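You operate a simulated robot arm through the tools that you are given. There is no shell and no other tool.

Carry out the task below with a simulated robot arm. There is one attempt and no reset: what you move stays moved.

JOB
Tension the screen crosswise: red and blue knobs first, then yellow and green.
Fine: each knob screwed down tight, the mesh flat and free of wrinkles.

Only the result counts: the job must be done as asked and must still hold three seconds after the hand-in. Knocking over, shifting, dropping, spilling or breaking anything else fails it.

ROBOT AND FRAMES
A 7-joint arm with a two-finger parallel gripper, fixed in place. Base frame: the origin is on the floor under the middle of its stand, x ahead of it, y to its left, z up; the work surface is at about z = 0.78. Lengths are in m, angles in degrees, forces in N, time in s.
It reaches about 0.964 m from its shoulder. Its first joint turns from -166.0 to 166.0 degrees. Payload 1.57 kg.
Tool frame: the origin (TCP) lies between the finger pads and is the grasp point; the fingertips stand 0.03 m ahead of it; z points along the fingers, y is the line along which they close. The gripper opens to 0.11 m. The fingers are 0.024 m wide and 0.012 m thick; the gripper's body (0.048 by 0.112 m) begins 0.078 m behind the TCP.
Orientation is that of the tool frame in the base frame, as [roll, pitch, yaw] about the fixed x, y, z axes, in that order (R = Rz(yaw) Ry(pitch) Rx(roll)). With the fingers straight down and closing along the base's y, the tool's x points along the base's -x, its y along +y and its z along -z.

CONTROLS
- The arm moves only by the tool jog_arm. Its arguments are lists of equal length, an entry for each row: "offset": the shift along the tool's x, y, z in m, a list of three; "rot": the turn, a rotation vector about the tool's x, y, z in degrees, a list of three. In form: {"offset": [[dx, dy, dz], ...], "rot": [[ax, ay, az], ...]}. A call has 1 to 20 rows; each row shifts and turns the commanded pose from where the row before left it, along the tool's axes as they then stand. "hand" is the gripper command, from -1 (fully open) to 1 (shut), values between in proportion, set as the call begins (left out, the last holds). Each row takes 0.2 s and may step no farther than 0.05 m and 8.6 degrees from the row before; otherwise, or with a gripper value out of range, the whole call is refused. A pose out of reach is approached as far as the arm can. The call stops where the force on the tool passes 40 N (or 10 N more than at its start, if that is more) or the arm is blocked; 0.2 s more then pass. The fingers move at their own pace (about 0.108 m/s each) and stop on an object; they squeeze with about 43 N. The grip force told is the motor's: it shows also when the fingers shut on nothing. Time passes only in rows, and 0.2 s behind the last, so rows that do not move let the fingers close. It gives the time, the measured TCP pose, the force on the tool (base axes), the opening and the grip force at its end, in the units of the frame above (readings bear some noise), with the torque about the TCP (base axes, N m) and any sound that the robot's microphone picked up.
- Cameras (640 x 400 px; columns grow to the right, rows downward): "scene" is fixed at [0.2201, -0.6491, 1.4181]; the picture's right is [0.51, -0.86, 0.00], its down [-0.54, -0.31, -0.78] and it looks along [0.68, 0.40, -0.62] (base axes); focal length 375 px, centre (320, 200). "wrist" rides on the gripper at [0.07, 0.016, -0.141] in the tool frame; the picture's right is [-0.23, 0.97, 0.00], its down [-0.86, -0.20, -0.48] and it looks along [-0.47, -0.11, 0.88] (tool axes); focal length 222 px, centre (320, 200). There is no depth. A picture from a camera that has moved, and an enlarged one, comes with that camera's place and axes in the base frame and with its lens.
- capture(camera): a new picture of that camera. The clock stands still meanwhile.
- lift_body(by): slides the trunk up (or, below 0, down) by that many m; the arm rides with it, the base frame stays. It gives what a move gives, with no picture.
- enlarge(camera, box): a new picture of the part [left, top, right, bottom] of that camera's present view, enlarged. The clock stands still meanwhile.
- sign_off(): hands the job in; it is judged then, once.

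Places have to be worked out from the pictures, the camera data and where the tool is seen. Open the gripper and draw the arm clear of the work before you hand the job in, unless the task says otherwise.

The tools are called as name(argument=value, ...) on one line, values as JSON. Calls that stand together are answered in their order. jog_arm: Moves the arm, as the interface text tells. Its arguments: {"type":"object","properties":{"offset":{"type":"array"},"rot":{"type":"array"},"hand":{"type":"number"}},"required":["offset","rot"]} The other tools are called the same way: lift_body (by) moves the trunk up or down; capture (camera) takes a picture; enlarge (camera, box) takes an enlarged picture of a part of a camera's view; sign_off () hands the job in.

At the start:

```text
t: 0.0
eef_pos: [0.4335, -0.3809, 1.1524]
orientation: [180.0, -0.1, 179.9]
force: [-0.5, -0.5, -1.2]
ft_torque: [0.06, -0.01, 0.01]
grip_width: 0.1102
grip_force: 0.1
trunk travel left (down, up): [-0.4, 0.21]
```

scene: 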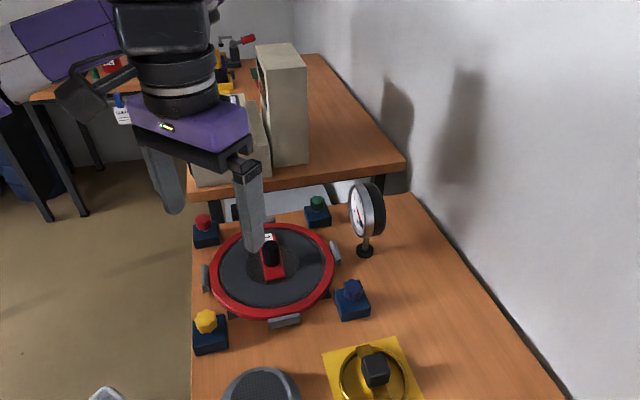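
wrist: 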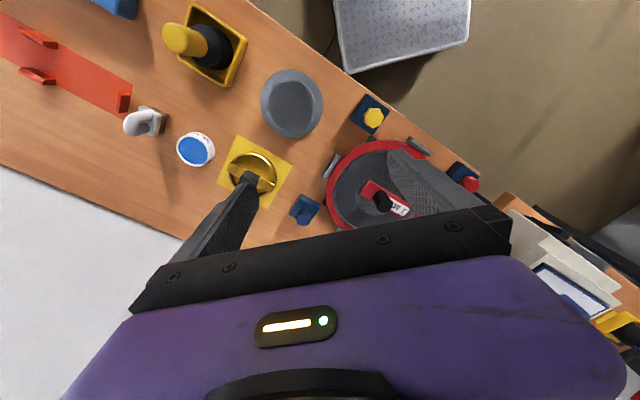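

I start by looking closely at the work area in both cameras to locate the screen and the four knobs.

enlarge(camera="scene", box=[180, 170, 440, 400])

enlarge(camera="wrist", box=[220, 60, 520, 250])

enlarge(camera="scene", box=[180, 190, 300, 290])

```text
1.74 times, centred on (310, 285) of scene
camera zoom: at [0.2201, -0.6491, 1.4181], right [0.51, -0.86, 0.0], down [-0.54, -0.31, -0.78], along [0.68, 0.4, -0.62], focal length 653 px, centre (337, 52)
```

zoom: 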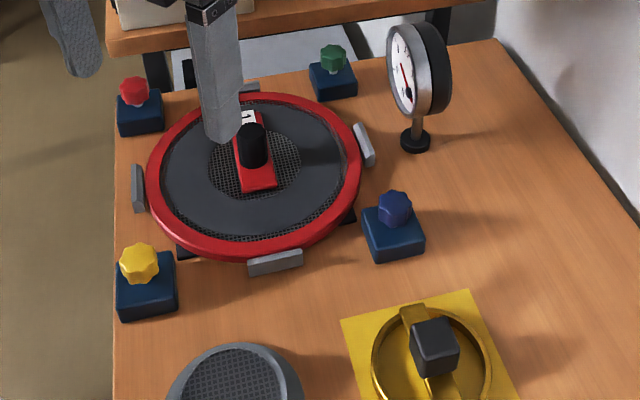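

```text
2.11 times, centred on (370, 155) of wrist
camera zoom: at [0.3653, -0.3656, 1.2942], right [0.23, 0.97, 0.0], down [0.86, -0.2, 0.48], along [0.47, -0.11, -0.88], focal length 468 px, centre (215, 295)
```

zoom: 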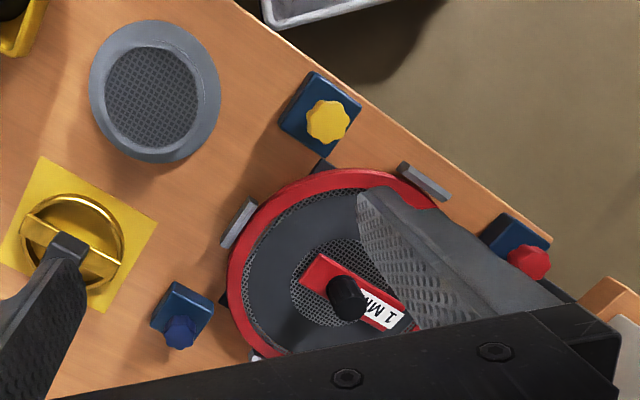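

```text
4.00 times, centred on (240, 240) of scene
camera zoom: at [0.2201, -0.6491, 1.4181], right [0.51, -0.86, 0.0], down [-0.54, -0.31, -0.78], along [0.68, 0.4, -0.62], focal length 1501 px, centre (640, 40)
```

zoom: 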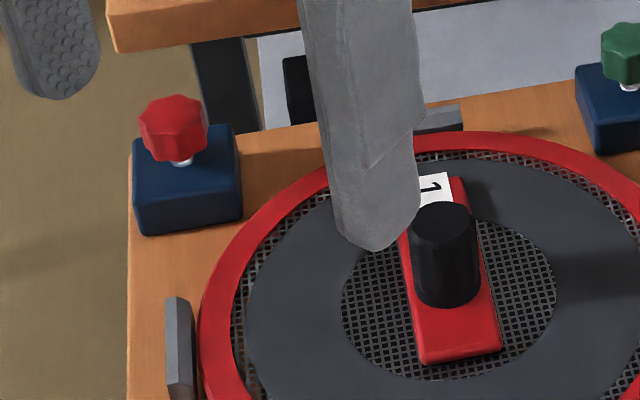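

The four knobs appear at about red (0.645,-0.09), blue (0.647,-0.47), yellow (0.454,-0.277), green (0.841,-0.277), around a ring centred near (0.646,-0.28). I shift the arm up and to the left at height to get a clearer view.

jog_arm(offset=[[0.02, 0.04, -0.01], [0.02, 0.04, -0.01], [0.02, 0.04, -0.01], [0.0, 0.04, 0.0], [0, 0.04, 0], [0, 0.04, 0]], rot=[[0, 0, 0], [0, 0, 0], [0, 0, 0], [0, 0, 0], [0, 0, 0], [0, 0, 0]], hand=-1)

capture(camera="scene")

capture(camera="wrist")

```text
t: 1.1
eef_pos: [0.3998, -0.255, 1.1794]
orientation: [174.5, -4.1, -168.7]
force: [-0.4, -0.8, -0.1]
ft_torque: [0.06, 0.01, 0.01]
grip_width: 0.1099
grip_force: 0.2
out of reach, approached as far as the arm can: row 5
trunk travel left (down, up): [-0.4, 0.21]
stopped in row 5: the arm was blocked; the commanded pose is now the measured one
```

```text
taken
```

scene: 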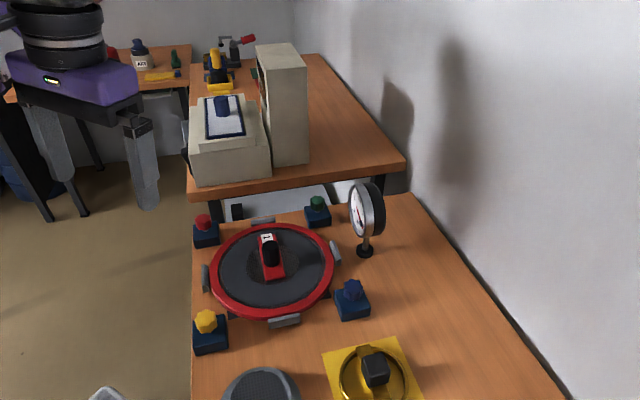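

```text
taken
camera wrist: at [0.3416, -0.2653, 1.3266], right [0.04, 1.0, 0.08], down [0.92, -0.07, 0.39], along [0.4, 0.06, -0.92], focal length 222 px, centre (320, 200)
```

wrist: 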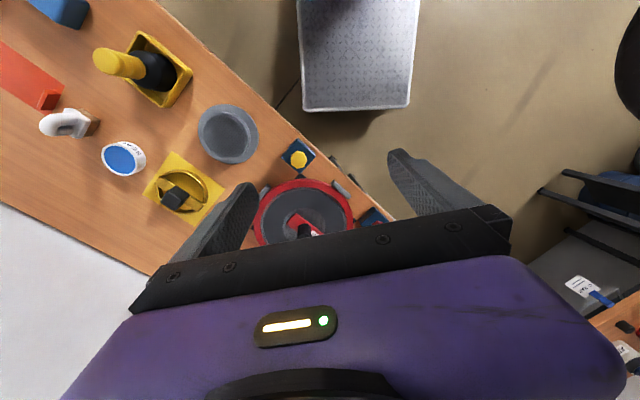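

The move ended at a reach limit with a slight tilt, harmless and high above the bench. With the scene now unobstructed, I enlarge on the screen and the surrounding items.

enlarge(camera="scene", box=[185, 190, 345, 290])

enlarge(camera="scene", box=[185, 270, 385, 400])

enlarge(camera="scene", box=[290, 160, 420, 270])

enlarge(camera="scene", box=[185, 30, 315, 190])

```text
4.00 times, centred on (265, 240) of scene
camera zoom: at [0.2201, -0.6491, 1.4181], right [0.51, -0.86, 0.0], down [-0.54, -0.31, -0.78], along [0.68, 0.4, -0.62], focal length 1501 px, centre (540, 40)
```

zoom: 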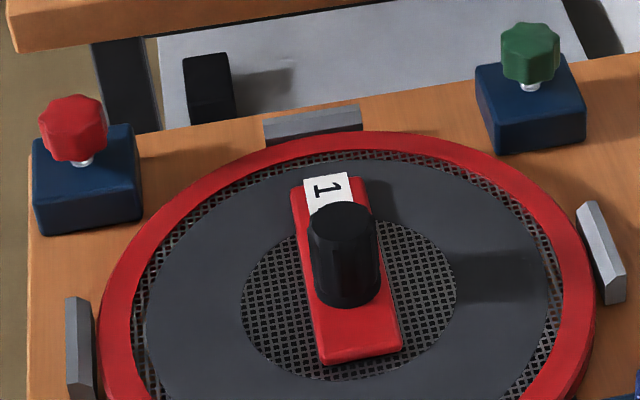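

```text
3.08 times, centred on (285, 335) of scene
camera zoom: at [0.2201, -0.6491, 1.4181], right [0.51, -0.86, 0.0], down [-0.54, -0.31, -0.78], along [0.68, 0.4, -0.62], focal length 1155 px, centre (428, -215)
```

zoom: 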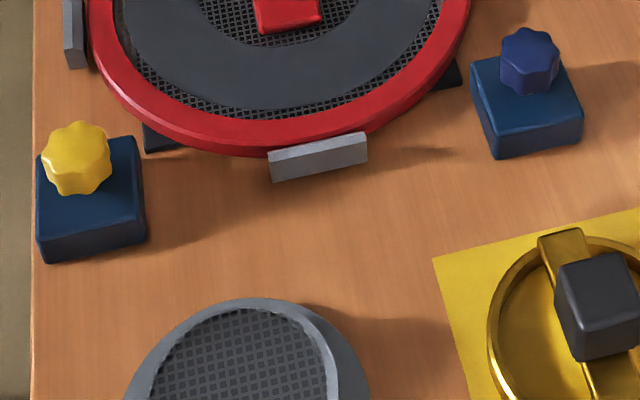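

```text
3.64 times, centred on (355, 215) of scene
camera zoom: at [0.2201, -0.6491, 1.4181], right [0.51, -0.86, 0.0], down [-0.54, -0.31, -0.78], along [0.68, 0.4, -0.62], focal length 1365 px, centre (193, 146)
```

zoom: 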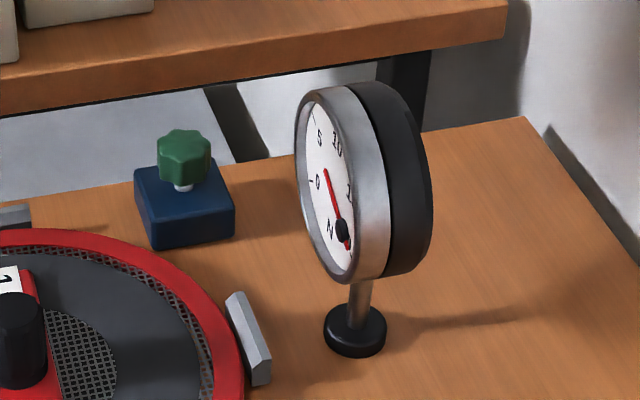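

```text
2.50 times, centred on (250, 110) of scene
camera zoom: at [0.2201, -0.6491, 1.4181], right [0.51, -0.86, 0.0], down [-0.54, -0.31, -0.78], along [0.68, 0.4, -0.62], focal length 938 px, centre (495, 425)
```

zoom: 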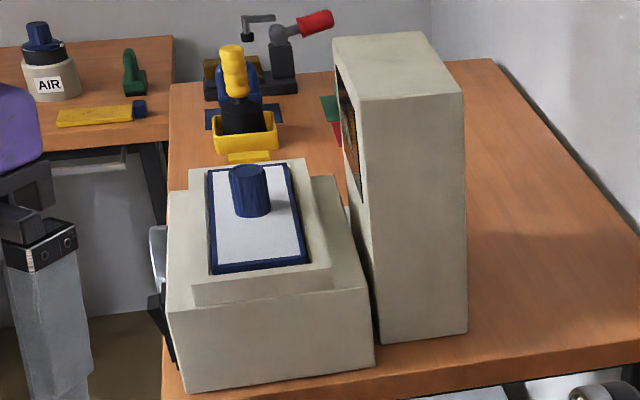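

The scene is clear: four lobed knobs on blue blocks with a small gap of bare screw below each. I bring the tool back upright and move over the red knob at a safe height (TCP about z=1.0) to locate it with the wrist camera.

jog_arm(offset=[[-0.03, 0.0, 0.0], [-0.03, 0, 0], [-0.03, 0, 0], [-0.04, 0.04, 0.02], [-0.04, 0.04, 0.03], [-0.03, 0.04, 0.03], [-0.03, 0.03, 0.03], [-0.014, 0.018, 0.03], [0, 0, 0.0]], rot=[[5.5, -4.1, -0.2], [0, 0, 5.6], [0, 0, 5.7], [0, 0, 0], [0, 0, 0], [0, 0, 0], [0, 0, 0], [0, 0, 0], [0, 0, 0]])

capture(camera="wrist")

capture(camera="scene")

```text
refused: row 4 steps farther than a row can; nothing moved
```

```text
taken
camera wrist: at [0.3416, -0.2653, 1.3266], right [0.04, 1.0, 0.08], down [0.92, -0.07, 0.39], along [0.4, 0.06, -0.92], focal length 222 px, centre (320, 200)
```

wrist: 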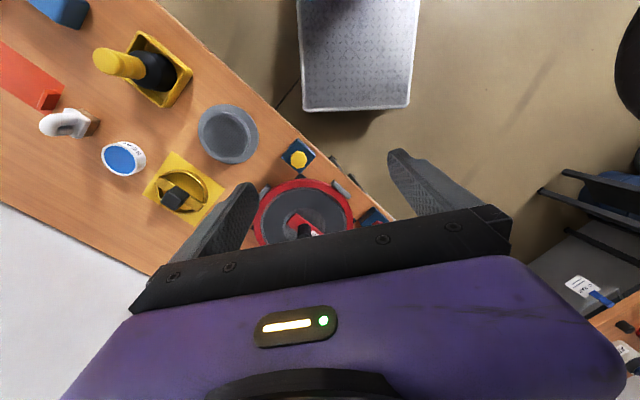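

```text
taken
```

scene: 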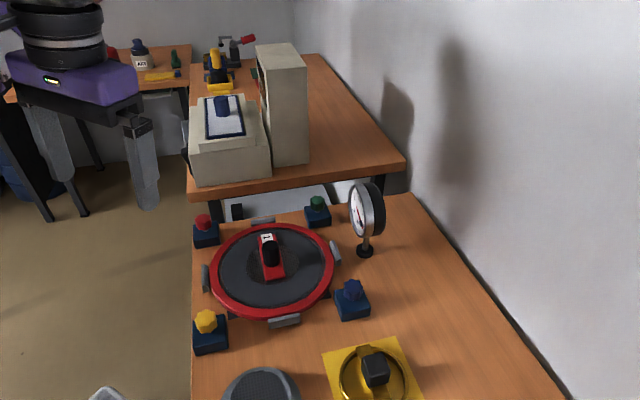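

The step limit is 0.05 m in norm, so I redo the move with smaller steps; the wrist camera still shows only bench and screen under the gripper, nothing at this height.

jog_arm(offset=[[-0.03, 0.0, 0.0], [-0.03, 0, 0], [-0.03, 0, 0], [-0.03, 0.03, 0.02], [-0.03, 0.03, 0.02], [-0.03, 0.03, 0.02], [-0.03, 0.03, 0.02], [-0.02, 0.03, 0.03], [-0.014, 0.018, 0.03], [0, 0, 0.03]], rot=[[5.5, -4.1, -0.2], [0, 0, 5.6], [0, 0, 5.7], [0, 0, 0], [0, 0, 0], [0, 0, 0], [0, 0, 0], [0, 0, 0], [0, 0, 0], [0, 0, 0]])

capture(camera="wrist")

capture(camera="scene")

```text
t: 3.3
eef_pos: [0.6427, -0.0717, 1.0079]
orientation: [180.0, -0.1, -179.9]
force: [0.5, -0.2, 0.3]
ft_torque: [0.03, -0.01, -0.02]
grip_width: 0.11
grip_force: 0.0
trunk travel left (down, up): [-0.4, 0.21]
```

```text
taken
camera wrist: at [0.5749, -0.0548, 1.1495], right [0.23, 0.97, 0.0], down [0.86, -0.2, 0.48], along [0.47, -0.11, -0.88], focal length 222 px, centre (320, 200)
```

wrist: 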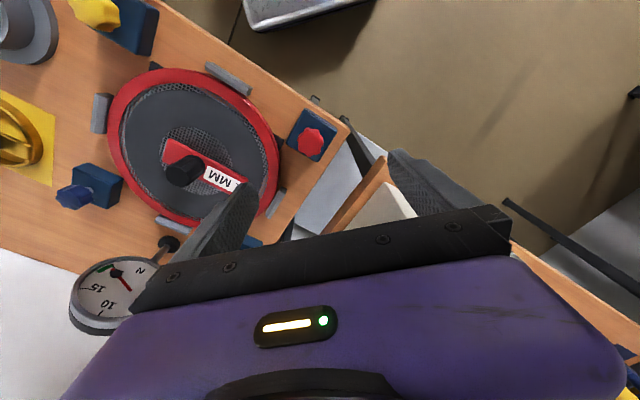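

```text
taken
```

scene: 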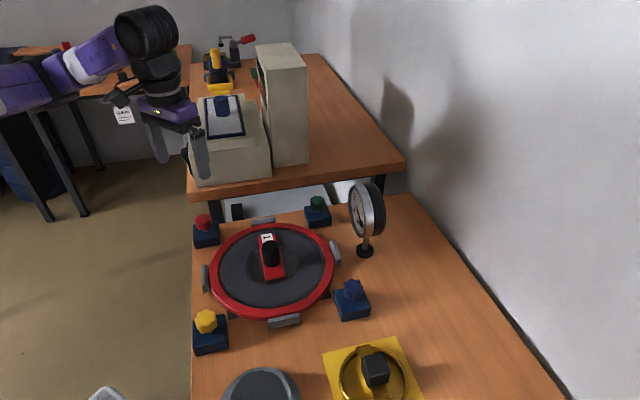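

The red knob shows in the wrist view at about (312,142); triangulating with the scene gives (0.647,-0.083,0.84). I enlarge the wrist view on the red knob, gauge and screen for detail.

enlarge(camera="wrist", box=[60, 220, 200, 340])

enlarge(camera="wrist", box=[270, 90, 370, 170])

enlarge(camera="wrist", box=[90, 60, 300, 240])

```text
3.33 times, centred on (130, 280) of wrist
camera zoom: at [0.5749, -0.0548, 1.1495], right [0.23, 0.97, 0.0], down [0.86, -0.2, 0.48], along [0.47, -0.11, -0.88], focal length 740 px, centre (953, -67)
```

zoom: 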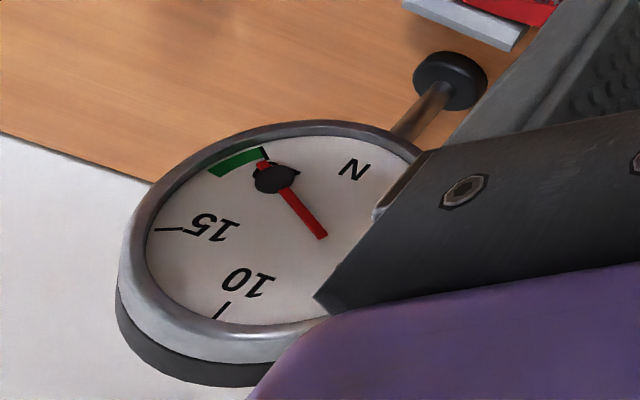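

```text
5.00 times, centred on (320, 130) of wrist
camera zoom: at [0.5749, -0.0548, 1.1495], right [0.23, 0.97, 0.0], down [0.86, -0.2, 0.48], along [0.47, -0.11, -0.88], focal length 1111 px, centre (320, 550)
```

zoom: 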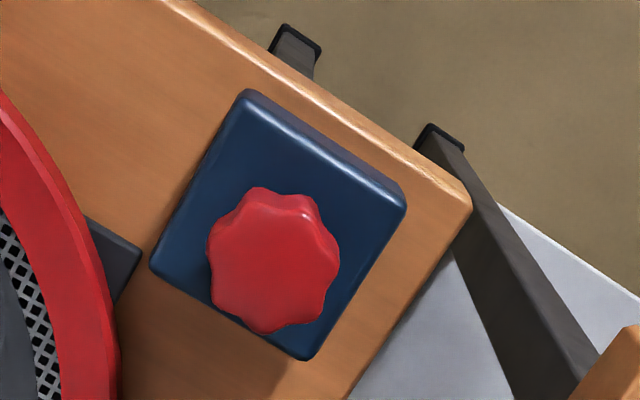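

```text
2.22 times, centred on (195, 150) of wrist
camera zoom: at [0.5749, -0.0548, 1.1495], right [0.23, 0.97, 0.0], down [0.86, -0.2, 0.48], along [0.47, -0.11, -0.88], focal length 494 px, centre (598, 311)
```

zoom: 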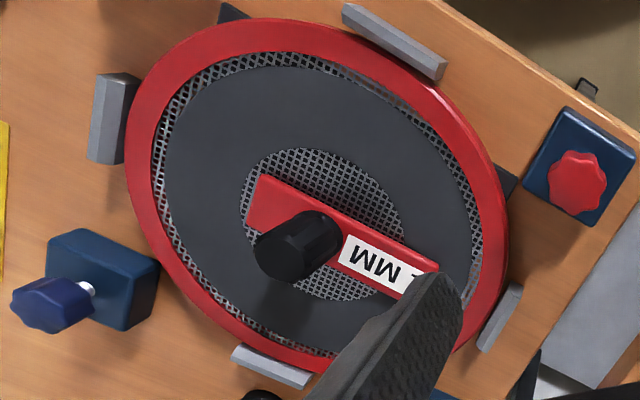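

The gauge has a 0–15 N scale with a green zone past 15, and the red knob's axis works out to about (0.645,-0.0845), ~0.037 wide. I move to hover over it (TCP z≈0.90), narrow the opening to ~0.06 and wind the wrist back counter-clockwise to learn its range.

jog_arm(offset=[[-0.0023, -0.0128, 0.03], [0, 0, 0.04], [0, 0, 0.038], [0, 0, 0], [0, 0, 0], [0, 0, 0], [0, 0, 0], [0, 0, 0], [0, 0, 0], [0, 0, 0], [0, 0, 0], [0, 0, 0], [0, 0, 0]], rot=[[0, 0, 0], [0, 0, 0], [0, 0, 0], [0, 0, -8.5], [0, 0, -8.5], [0, 0, -8.5], [0, 0, -8.5], [0, 0, -8.5], [0, 0, -8.5], [0, 0, -8.5], [0, 0, -8.5], [0, 0, -8.5], [0, 0, -8.5]], hand=-0.1)

capture(camera="wrist")

capture(camera="scene")

```text
t: 6.1
eef_pos: [0.6442, -0.0858, 0.8997]
orientation: [179.8, 0.0, -94.9]
force: [0.6, 0.2, -0.5]
ft_torque: [0.03, 0.0, -0.02]
grip_width: 0.0605
grip_force: 0.1
trunk travel left (down, up): [-0.4, 0.21]
```

```text
taken
camera wrist: at [0.6227, -0.1535, 1.0409], right [-0.95, 0.31, 0.0], down [0.27, 0.84, 0.48], along [0.15, 0.46, -0.88], focal length 222 px, centre (320, 200)
```

wrist: 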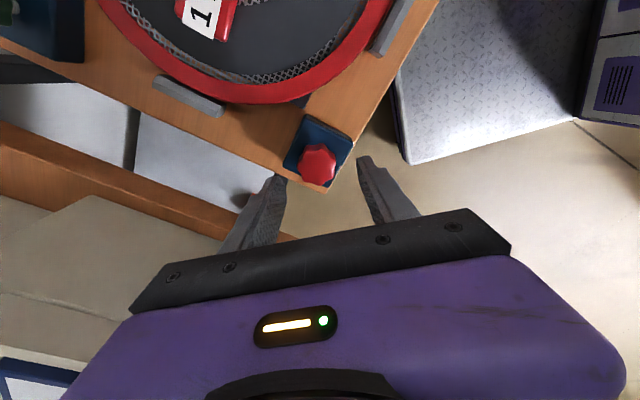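

```text
taken
```

scene: 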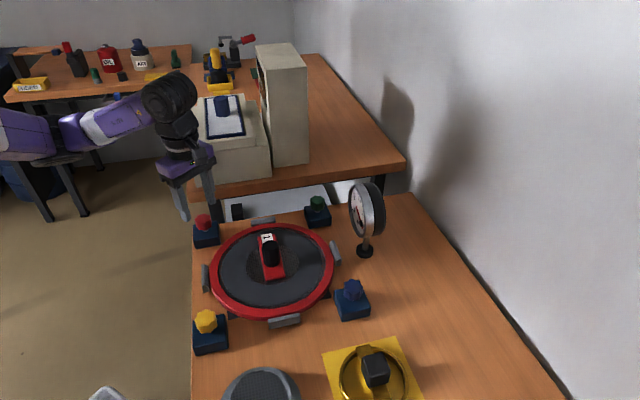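

Wrist turned freely by -85°; the knob reads at about (0.6465,-0.086). I wind back a further ~60° while centring over it, to learn how much turning range I have.

jog_arm(offset=[[0, 0, 0], [0, 0, 0], [0, 0, 0], [0, 0, 0], [0, 0, 0], [0, 0, 0], [0, 0, 0]], rot=[[0, 0, -8.5], [0, 0, -8.5], [0, 0, -8.5], [0, 0, -8.5], [0, 0, -8.5], [0, 0, -8.5], [0, 0, -8.5]])

capture(camera="wrist")

enlarge(camera="scene", box=[130, 130, 290, 260])

```text
t: 6.8
eef_pos: [0.6653, -0.0658, 0.8782]
orientation: [180.0, -0.7, -76.3]
force: [-4.3, 0.8, 15.1]
ft_torque: [-0.09, 0.62, -0.14]
grip_width: 0.0649
grip_force: 2.0
out of reach, approached as far as the arm can: row 2, 3
trunk travel left (down, up): [-0.4, 0.21]
stopped in row 3: the force on the tool passed its limit at 74 N (the readings are from after the stop); the commanded pose is now the measured one
```

```text
taken
camera wrist: at [0.6664, -0.1343, 1.0213], right [-1.0, -0.01, 0.0], down [-0.01, 0.88, 0.47], along [0.0, 0.47, -0.88], focal length 222 px, centre (320, 200)
```

wrist: 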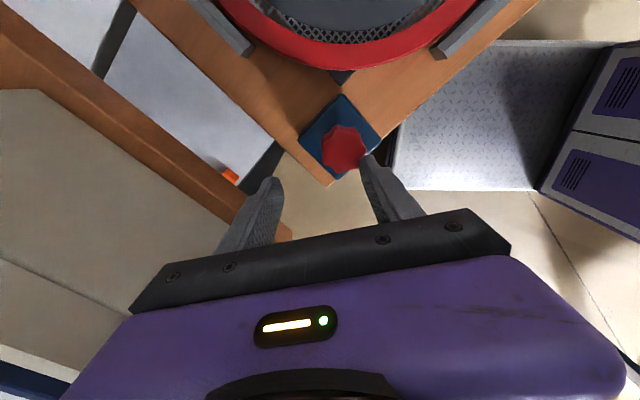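

```text
3.08 times, centred on (210, 195) of scene
camera zoom: at [0.2201, -0.6491, 1.4181], right [0.51, -0.86, 0.0], down [-0.54, -0.31, -0.78], along [0.68, 0.4, -0.62], focal length 1155 px, centre (658, 215)
```

zoom: 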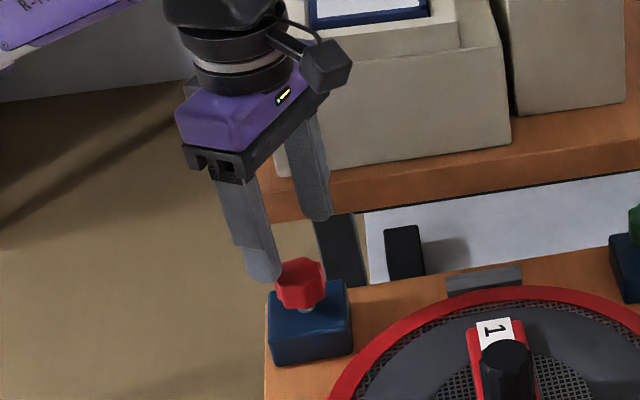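

The wrist limit lies near yaw -86° here; the arm sagged and a finger touched the red knob. I lift straight up right away and check that nothing moved.

jog_arm(offset=[[0, 0, -0.03], [0, 0, -0.03]], rot=[[0, 0, 0], [0, 0, 0]])

capture(camera="wrist")

enlarge(camera="scene", box=[185, 190, 345, 290])

```text
t: 7.4
eef_pos: [0.6855, -0.0448, 0.9201]
orientation: [179.7, -1.0, -76.4]
force: [0.2, 0.3, 0.3]
ft_torque: [0.01, -0.02, 0.01]
grip_width: 0.0608
grip_force: 0.2
out of reach, approached as far as the arm can: row 1, 2
trunk travel left (down, up): [-0.4, 0.21]
```

```text
taken
camera wrist: at [0.6861, -0.1141, 1.0639], right [-1.0, -0.01, 0.0], down [-0.01, 0.89, 0.46], along [0.0, 0.46, -0.89], focal length 222 px, centre (320, 200)
```

wrist: 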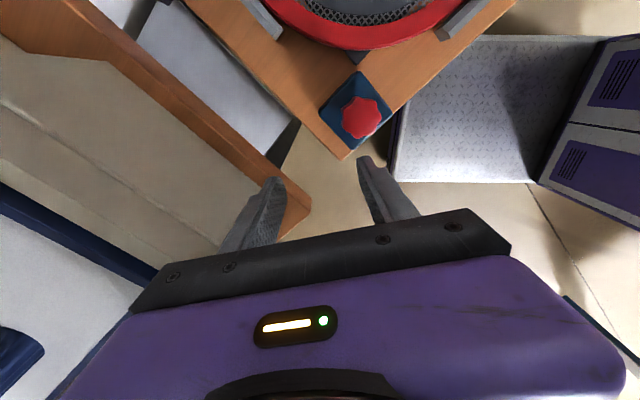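

```text
4.00 times, centred on (265, 240) of scene
camera zoom: at [0.2201, -0.6491, 1.4181], right [0.51, -0.86, 0.0], down [-0.54, -0.31, -0.78], along [0.68, 0.4, -0.62], focal length 1501 px, centre (540, 40)
```

zoom: 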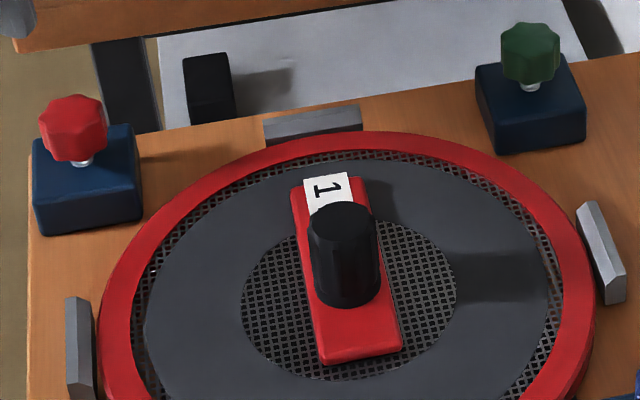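

The red knob and block are exactly where they were. I rotate the wrist back (+34°) out of its limit, at this height, and check the pose.

jog_arm(offset=[[0, 0, -0.01], [0, 0, -0.01], [0, 0, 0], [0, 0, 0], [0, 0, 0]], rot=[[0, 0, 8.5], [0, 0, 8.5], [0, 0, 8.5], [0, 0, 8.5], [0, 0, 0]])

```text
t: 8.6
eef_pos: [0.6854, -0.0435, 0.9382]
orientation: [-179.6, -0.6, -110.3]
force: [-0.6, 0.3, 0.5]
ft_torque: [0.01, 0.02, 0.01]
grip_width: 0.0605
grip_force: 0.0
trunk travel left (down, up): [-0.4, 0.21]
```

Free again at yaw -110°, slightly off to the side. I centre over the red knob at z=0.95 and test the positive (tightening) direction of wrist travel in the air.

jog_arm(offset=[[0.0267, 0.0109, -0.006], [0.0267, 0.0109, -0.006], [0, 0, 0], [0, 0, 0], [0, 0, 0], [0, 0, 0], [0, 0, 0], [0, 0, 0], [0, 0, 0], [0, 0, 0], [0, 0, 0], [0, 0, 0], [0, 0, 0], [0, 0, 0], [0, 0, 0], [0, 0, 0], [0, 0, 0], [0, 0, 0]], rot=[[-0.4, -0.6, 0], [0, 0, 0], [0, 0, 8.5], [0, 0, 8.5], [0, 0, 8.5], [0, 0, 8.5], [0, 0, 8.5], [0, 0, 8.5], [0, 0, 8.5], [0, 0, 8.5], [0, 0, 8.5], [0, 0, 8.5], [0, 0, 8.5], [0, 0, 8.5], [0, 0, 8.5], [0, 0, 8.5], [0, 0, 8.5], [0, 0, 8.5]])

capture(camera="wrist")

capture(camera="scene")

```text
t: 12.4
eef_pos: [0.6465, -0.0863, 0.9509]
orientation: [-180.0, 0.0, 113.7]
force: [0.2, 0.2, 0.2]
ft_torque: [0.01, 0.03, -0.01]
grip_width: 0.0607
grip_force: 0.1
trunk travel left (down, up): [-0.4, 0.21]
```

```text
taken
camera wrist: at [0.6336, -0.0154, 1.0928], right [0.98, 0.18, 0.0], down [0.16, -0.86, 0.48], along [0.09, -0.47, -0.88], focal length 222 px, centre (320, 200)
```

wrist: 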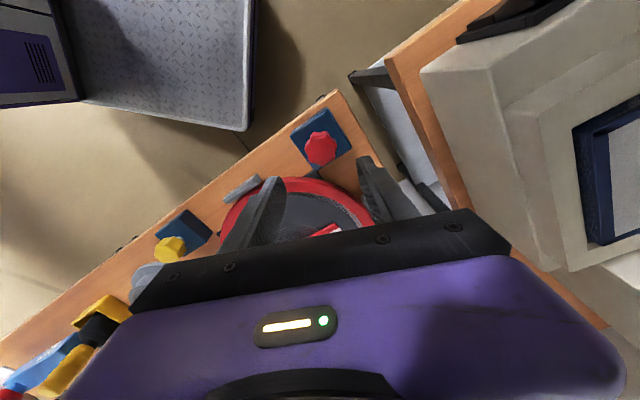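

```text
taken
```

scene: 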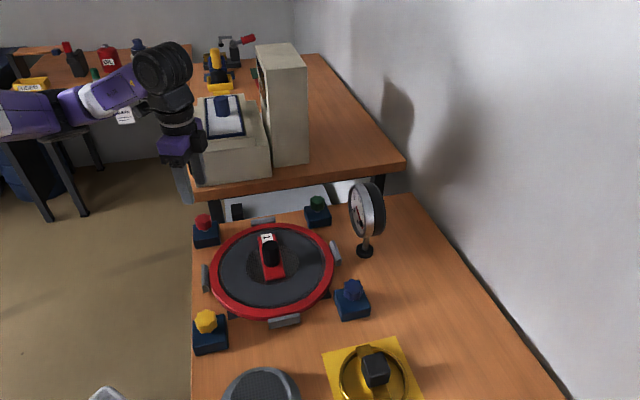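

Tracking stays exact through 136°, and the two opposite views put the knob axis at (0.647,-0.0855) with its mid-height near z≈0.834. I test another 85° of the tightening direction.

jog_arm(offset=[[0, 0, 0], [0, 0, 0], [0, 0, 0], [0, 0, 0], [0, 0, 0], [0, 0, 0], [0, 0, 0], [0, 0, 0], [0, 0, 0], [0, 0, 0]], rot=[[0, 0, 8.5], [0, 0, 8.5], [0, 0, 8.5], [0, 0, 8.5], [0, 0, 8.5], [0, 0, 8.5], [0, 0, 8.5], [0, 0, 8.5], [0, 0, 8.5], [0, 0, 8.5]])

```text
t: 14.6
eef_pos: [0.6475, -0.0859, 0.9512]
orientation: [180.0, 0.2, 28.8]
force: [0.6, -0.5, 0.0]
ft_torque: [0.01, 0.01, 0.0]
grip_width: 0.0606
grip_force: 0.1
trunk travel left (down, up): [-0.4, 0.21]
```

Still free. I test another 51° to find how far the range goes, at this safe height.

jog_arm(offset=[[0, 0, 0], [0, 0, 0], [0, 0, 0], [0, 0, 0], [0, 0, 0], [0, 0, 0]], rot=[[0, 0, 8.5], [0, 0, 8.5], [0, 0, 8.5], [0, 0, 8.5], [0, 0, 8.5], [0, 0, 8.5]])

```text
t: 16.0
eef_pos: [0.6458, -0.0855, 0.9526]
orientation: [179.9, 0.0, -22.3]
force: [-0.3, 0.2, 0.8]
ft_torque: [0.02, 0.0, 0.0]
grip_width: 0.0603
grip_force: 0.2
trunk travel left (down, up): [-0.4, 0.21]
```

Range confirmed at about 287°. I wind back counter-clockwise at hover to the start end (yaw ≈ -102°) ready for the first tightening stroke.

jog_arm(offset=[[0, 0, 0], [0, 0, 0], [0, 0, 0], [0, 0, 0], [0, 0, 0], [0, 0, 0], [0, 0, 0], [0, 0, 0], [0, 0, 0], [0, 0, 0], [0, 0, 0], [0, 0, 0], [0, 0, 0], [0, 0, 0], [0, 0, 0], [0, 0, 0], [0, 0, 0]], rot=[[0, 0, -8.5], [0, 0, -8.5], [0, 0, -8.5], [0, 0, -8.5], [0, 0, -8.5], [0, 0, -8.5], [0, 0, -8.5], [0, 0, -8.5], [0, 0, -8.5], [0, 0, -8.5], [0, 0, -8.5], [0, 0, -8.5], [0, 0, -8.5], [0, 0, -8.5], [0, 0, -8.5], [0, 0, -8.5], [0, 0, -8.5]])

jog_arm(offset=[[0, 0, 0], [0, 0, 0], [0, 0, 0], [0, 0, 0], [0, 0, 0], [0, 0, 0], [0, 0, 0], [0, 0, 0], [0, 0, 0], [0, 0, 0], [0, 0, 0], [0, 0, 0], [0, 0, 0], [0, 0, 0], [0, 0, 0], [0, 0, 0]], rot=[[0, 0, -8.5], [0, 0, -8.5], [0, 0, -8.5], [0, 0, -8.5], [0, 0, -8.5], [0, 0, -8.5], [0, 0, -8.5], [0, 0, -8.5], [0, 0, -8.5], [0, 0, -8.5], [0, 0, -8.5], [0, 0, -8.5], [0, 0, -8.5], [0, 0, -8.5], [0, 0, -8.5], [0, 0, -8.5]])

enlarge(camera="wrist", box=[260, 110, 400, 200])

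```text
t: 19.6
eef_pos: [0.6459, -0.0873, 0.9514]
orientation: [-180.0, -0.1, 122.5]
force: [-0.3, -0.1, 1.0]
ft_torque: [0.01, -0.03, 0.01]
grip_width: 0.0604
grip_force: 0.2
trunk travel left (down, up): [-0.4, 0.21]
```

```text
t: 23.0
eef_pos: [0.6471, -0.0858, 0.9519]
orientation: [179.9, 0.0, -101.4]
force: [-1.3, -0.7, 0.1]
ft_torque: [-0.01, 0.0, -0.02]
grip_width: 0.0603
grip_force: 0.0
trunk travel left (down, up): [-0.4, 0.21]
```

```text
4.44 times, centred on (330, 155) of wrist
camera zoom: at [0.6174, -0.1511, 1.0935], right [-0.91, 0.42, 0.0], down [0.37, 0.8, 0.48], along [0.2, 0.43, -0.88], focal length 987 px, centre (276, 400)
```

zoom: 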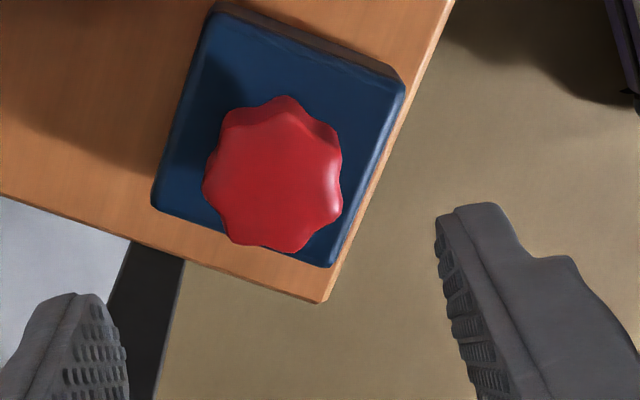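

Aligned over the red knob with the fingers straddling it. I descend to TCP z≈0.855 (fingertips ≈0.825, just above the block top) and check before closing.

jog_arm(offset=[[0, 0, 0.04], [0, 0, 0.03], [0, 0, 0.016], [0, 0, 0.011], [0, 0, 0]], rot=[[0, 0, 0], [0, 0, 0], [0, 0, 0], [0, 0, 0], [0, 0, 0]])

capture(camera="wrist")

enlarge(camera="scene", box=[160, 180, 260, 260])

```text
t: 24.2
eef_pos: [0.6445, -0.0869, 0.8536]
orientation: [179.9, 0.0, -101.7]
force: [0.2, 0.8, 0.4]
ft_torque: [-0.02, 0.0, 0.0]
grip_width: 0.0607
grip_force: 0.1
trunk travel left (down, up): [-0.4, 0.21]
```

```text
taken
camera wrist: at [0.6158, -0.1512, 0.9959], right [-0.91, 0.42, 0.0], down [0.37, 0.8, 0.48], along [0.2, 0.43, -0.88], focal length 222 px, centre (320, 200)
```

wrist: 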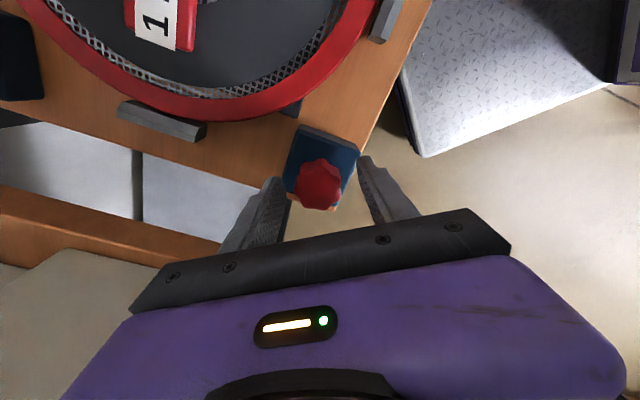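

```text
5.00 times, centred on (210, 220) of scene
camera zoom: at [0.2201, -0.6491, 1.4181], right [0.51, -0.86, 0.0], down [-0.54, -0.31, -0.78], along [0.68, 0.4, -0.62], focal length 1877 px, centre (870, 100)
```

zoom: 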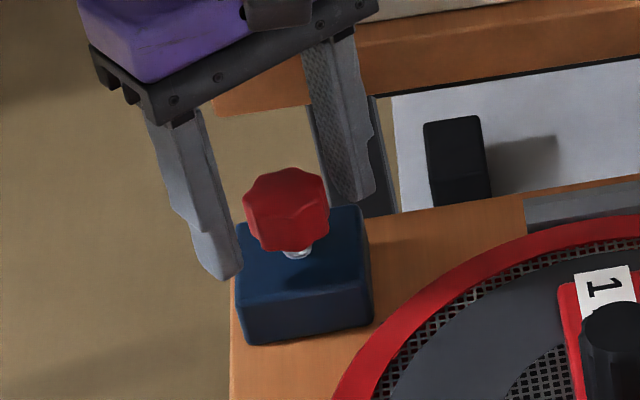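

The fingers straddle the red knob symmetrically with the tips level with its base. I close the gripper on it.

jog_arm(offset=[[0, 0, 0], [0, 0, 0], [0, 0, 0]], rot=[[0, 0, 0], [0, 0, 0], [0, 0, 0]], hand=1)

enlarge(camera="scene", box=[160, 180, 260, 260])

```text
t: 25.0
eef_pos: [0.6455, -0.0861, 0.8538]
orientation: [-179.9, -0.1, -101.6]
force: [21.1, -6.8, -3.8]
ft_torque: [-0.63, -0.4, 0.01]
grip_width: 0.0363
grip_force: 43.5
trunk travel left (down, up): [-0.4, 0.21]
```

```text
5.00 times, centred on (210, 220) of scene
camera zoom: at [0.2201, -0.6491, 1.4181], right [0.51, -0.86, 0.0], down [-0.54, -0.31, -0.78], along [0.68, 0.4, -0.62], focal length 1877 px, centre (870, 100)
```

zoom: 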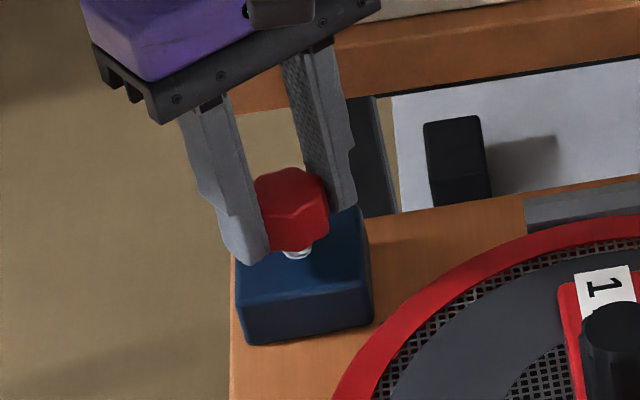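

Gripped (36.3 mm wide) with a ~22 N sideways load in +x, meaning the knob axis is slightly further +x. I shift 1 mm that way to relieve it and start with a small clockwise test turn.

jog_arm(offset=[[0, -0.001, 0], [0, 0, 0]], rot=[[0, 0, 0], [0, 0, 0]])

```text
t: 25.6
eef_pos: [0.6474, -0.0866, 0.8538]
orientation: [179.8, -0.1, -101.6]
force: [15.8, -6.3, -4.4]
ft_torque: [-0.49, -0.4, -0.02]
grip_width: 0.0361
grip_force: 42.7
trunk travel left (down, up): [-0.4, 0.21]
```

Force fell by ~5 N per mm, so I shift another 1.5 mm and then turn 12° clockwise, reading torque and force.

jog_arm(offset=[[0, -0.0015, 0], [0, 0, 0], [0, 0, 0], [0, 0, 0]], rot=[[0, 0, 0], [0, 0, 4], [0, 0, 4], [0, 0, 4]])

enlarge(camera="wrist", box=[240, 130, 400, 240])

```text
t: 26.6
eef_pos: [0.6468, -0.0868, 0.8526]
orientation: [179.6, -0.1, -114.0]
force: [-18.9, 3.4, -10.9]
ft_torque: [0.43, -0.16, 0.06]
grip_width: 0.0362
grip_force: 42.8
trunk travel left (down, up): [-0.4, 0.21]
```

```text
3.64 times, centred on (320, 185) of wrist
camera zoom: at [0.605, -0.144, 0.996], right [-0.8, 0.6, 0.01], down [0.53, 0.7, 0.48], along [0.28, 0.38, -0.88], focal length 808 px, centre (320, 254)
```

zoom: 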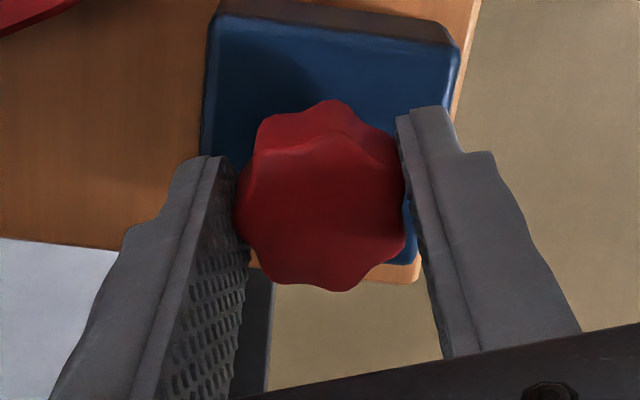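

The load flipped to -18 N (I over-shifted) and there is a downward pull of 11 N, consistent with the knob screwing down clockwise. I back off 0.8 mm sideways, and continue turning 40° with a small downward follow.

jog_arm(offset=[[0, 0.0008, 0.0005], [0, 0, 0.0001], [0, 0, 0.0001], [0, 0, 0.0001], [0, 0, 0.0001], [0, 0, 0.0001]], rot=[[0, 0, 0], [0, 0, 8], [0, 0, 8], [0, 0, 8], [0, 0, 8], [0, 0, 8]])

enlarge(camera="wrist", box=[240, 130, 400, 240])

```text
t: 27.9
eef_pos: [0.6463, -0.0857, 0.8532]
orientation: [179.7, -0.4, -149.6]
force: [-9.1, 3.8, -3.2]
ft_torque: [-0.21, -0.72, 0.04]
grip_width: 0.0363
grip_force: 42.4
trunk travel left (down, up): [-0.4, 0.21]
stopped in row 6: the force on the tool passed its limit at 40 N (the readings are from after the stop); the commanded pose is now the measured one
```

```text
3.64 times, centred on (320, 185) of wrist
camera zoom: at [0.5795, -0.1077, 0.9957], right [-0.3, 0.95, 0.0], down [0.84, 0.26, 0.47], along [0.45, 0.14, -0.88], focal length 808 px, centre (320, 254)
```

zoom: 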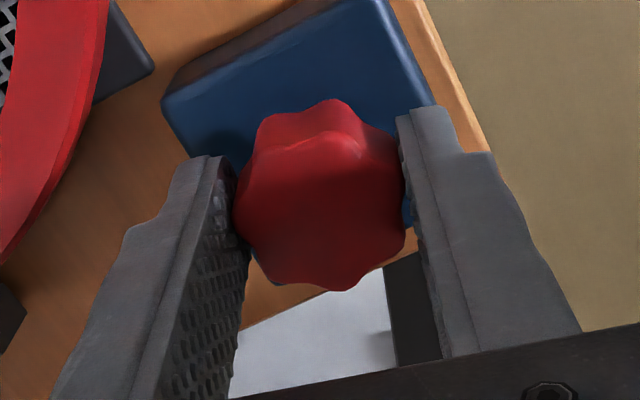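

The knob turned with the gripper (48°), but side force built up from my centring error. I open the fingers in place, take a few readings to average the pose, and will re-centre before gripping again.

jog_arm(offset=[[0, 0, 0], [0, 0, 0]], rot=[[0, 0, 0], [0, 0, 0]], hand=-0.1)

jog_arm(offset=[[0, 0, 0]], rot=[[0, 0, 0]])

jog_arm(offset=[[0, 0, 0]], rot=[[0, 0, 0]])

jog_arm(offset=[[0, 0, 0]], rot=[[0, 0, 0]])

enlarge(camera="scene", box=[160, 180, 260, 260])

enlarge(camera="wrist", box=[240, 130, 400, 240])

```text
t: 28.5
eef_pos: [0.6466, -0.0868, 0.8535]
orientation: [179.8, -0.3, -149.5]
force: [-0.5, -0.2, 0.9]
ft_torque: [0.05, -0.03, -0.01]
grip_width: 0.0605
grip_force: 0.1
trunk travel left (down, up): [-0.4, 0.21]
```

```text
t: 28.9
eef_pos: [0.6463, -0.0863, 0.853]
orientation: [179.8, -0.4, -149.5]
force: [-0.5, -0.1, 0.0]
ft_torque: [-0.01, 0.0, -0.01]
grip_width: 0.0602
grip_force: 0.0
trunk travel left (down, up): [-0.4, 0.21]
```

```text
t: 29.3
eef_pos: [0.6456, -0.0854, 0.8543]
orientation: [179.7, -0.3, -149.6]
force: [1.0, 1.0, 0.2]
ft_torque: [-0.01, -0.01, 0.0]
grip_width: 0.0604
grip_force: 0.1
trunk travel left (down, up): [-0.4, 0.21]
```

```text
t: 29.7
eef_pos: [0.6472, -0.087, 0.8539]
orientation: [179.9, -0.4, -149.5]
force: [-0.3, -0.1, -0.1]
ft_torque: [-0.01, -0.01, 0.02]
grip_width: 0.0605
grip_force: 0.0
trunk travel left (down, up): [-0.4, 0.21]
```

```text
5.00 times, centred on (210, 220) of scene
camera zoom: at [0.2201, -0.6491, 1.4181], right [0.51, -0.86, 0.0], down [-0.54, -0.31, -0.78], along [0.68, 0.4, -0.62], focal length 1877 px, centre (870, 100)
```

zoom: 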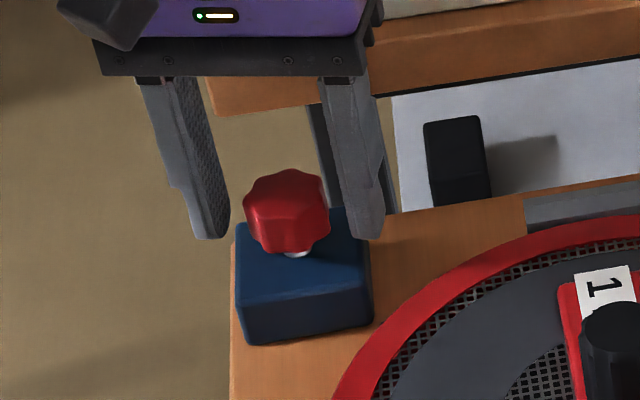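

```text
3.64 times, centred on (320, 185) of wrist
camera zoom: at [0.5797, -0.1078, 0.9956], right [-0.3, 0.95, 0.0], down [0.84, 0.26, 0.47], along [0.45, 0.14, -0.88], focal length 808 px, centre (320, 254)
```

zoom: 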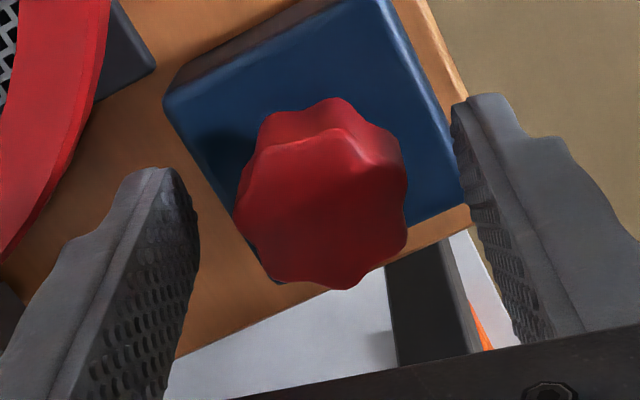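

Clockwise lowers the knob as expected. The averaged pose is (0.6464,-0.0862), so I shift ~1.4 mm along tool -x to put the TCP on the knob axis, straighten the small tilt, and grip again.

jog_arm(offset=[[-0.0014, 0, 0], [0, 0, 0]], rot=[[0.2, -0.35, 0], [0, 0, 0]])

jog_arm(offset=[[0, 0, 0], [0, 0, 0], [0, 0, 0]], rot=[[0, 0, 0], [0, 0, 0], [0, 0, 0]], hand=1)

```text
t: 30.3
eef_pos: [0.6471, -0.086, 0.8533]
orientation: [-180.0, 0.1, -149.4]
force: [0.3, 0.9, -0.5]
ft_torque: [0.01, 0.02, 0.03]
grip_width: 0.0605
grip_force: 0.0
trunk travel left (down, up): [-0.4, 0.21]
```

```text
t: 31.1
eef_pos: [0.6478, -0.0852, 0.8532]
orientation: [-180.0, 0.0, -149.4]
force: [-1.0, -0.7, 0.2]
ft_torque: [0.07, -0.01, 0.03]
grip_width: 0.0361
grip_force: 43.1
trunk travel left (down, up): [-0.4, 0.21]
```

Now gripped with almost zero side force. I turn 40° clockwise with a slight downward follow and watch the loads.

jog_arm(offset=[[0, 0, 0.0001], [0, 0, 0.0001], [0, 0, 0.0001], [0, 0, 0.0001], [0, 0, 0.0001]], rot=[[0, 0, 8], [0, 0, 8], [0, 0, 8], [0, 0, 8], [0, 0, 8]])

```text
t: 32.3
eef_pos: [0.6471, -0.0857, 0.8529]
orientation: [179.9, -0.2, 170.3]
force: [-12.9, 5.4, -5.0]
ft_torque: [-0.21, 0.17, 0.04]
grip_width: 0.0358
grip_force: 42.5
trunk travel left (down, up): [-0.4, 0.21]
```

Side load of ~13 N is growing as I turn, fitting an axis offset of about (-0.7, +1.1) mm in the tool frame (the 7-lobed knob sits off-centre between pads). I correct that and turn 40° more about that offset point.

jog_arm(offset=[[0.0007, 0.0002, 0.0003], [0.00015, 0.0001, 0.0001], [0.00015, 0.0001, 0.0001], [0.00015, 0.0001, 0.0001], [0.00015, 0.0001, 0.0001], [0.00015, 0.0001, 0.0001]], rot=[[0, 0, 0], [0, 0, 8], [0, 0, 8], [0, 0, 8], [0, 0, 8], [0, 0, 8]])

```text
t: 33.7
eef_pos: [0.6461, -0.0863, 0.8512]
orientation: [180.0, 0.1, 130.4]
force: [1.1, -9.0, -5.6]
ft_torque: [0.19, 0.5, 0.0]
grip_width: 0.036
grip_force: 42.8
trunk travel left (down, up): [-0.4, 0.21]
```

Loads stay low (9 N side, 6 N down). I trim slightly and continue another 48°.

jog_arm(offset=[[-0.0003, -0.0003, 0.0004], [0.0001, 0.0001, 0.0001], [0.0001, 0.0001, 0.0001], [0.0001, 0.0001, 0.0001], [0.0001, 0.0001, 0.0001], [0.0001, 0.0001, 0.0001], [0.0001, 0.0001, 0.0001]], rot=[[0, 0, 0], [0, 0, 8], [0, 0, 8], [0, 0, 8], [0, 0, 8], [0, 0, 8], [0, 0, 8]])

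enlarge(camera="scene", box=[160, 180, 260, 260])

```text
t: 35.3
eef_pos: [0.6468, -0.083, 0.8499]
orientation: [-180.0, -0.3, 82.5]
force: [0.8, 0.8, -1.8]
ft_torque: [0.29, 0.03, 0.71]
grip_width: 0.0364
grip_force: 42.6
trunk travel left (down, up): [-0.4, 0.21]
```

```text
5.00 times, centred on (210, 220) of scene
camera zoom: at [0.2201, -0.6491, 1.4181], right [0.51, -0.86, 0.0], down [-0.54, -0.31, -0.78], along [0.68, 0.4, -0.62], focal length 1877 px, centre (870, 100)
```

zoom: 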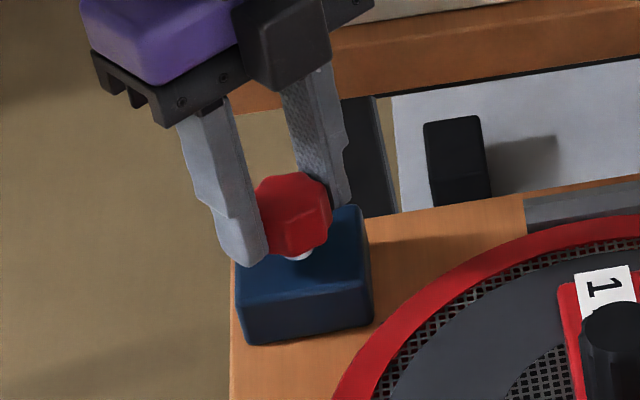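

A reaction torque of 0.71 N·m has appeared about the vertical with side forces near zero, so the red screw is starting to bind after ~176°. I continue in small steps to see whether it seats.

jog_arm(offset=[[0, 0, 0], [0, 0, 0]], rot=[[0, 0, 4], [0, 0, 4]])

enlarge(camera="wrist", box=[240, 130, 400, 240])

```text
t: 35.9
eef_pos: [0.6466, -0.0842, 0.8514]
orientation: [180.0, -0.1, 74.5]
force: [2.7, 1.9, 6.2]
ft_torque: [-0.09, 0.02, 0.69]
grip_width: 0.0363
grip_force: 42.5
trunk travel left (down, up): [-0.4, 0.21]
```

```text
3.64 times, centred on (320, 185) of wrist
camera zoom: at [0.6821, -0.0214, 0.9931], right [0.88, -0.48, 0.0], down [-0.42, -0.77, 0.48], along [-0.23, -0.42, -0.88], focal length 808 px, centre (320, 254)
```

zoom: 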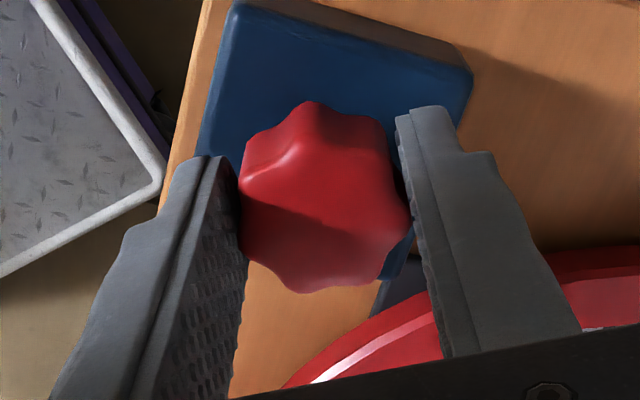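

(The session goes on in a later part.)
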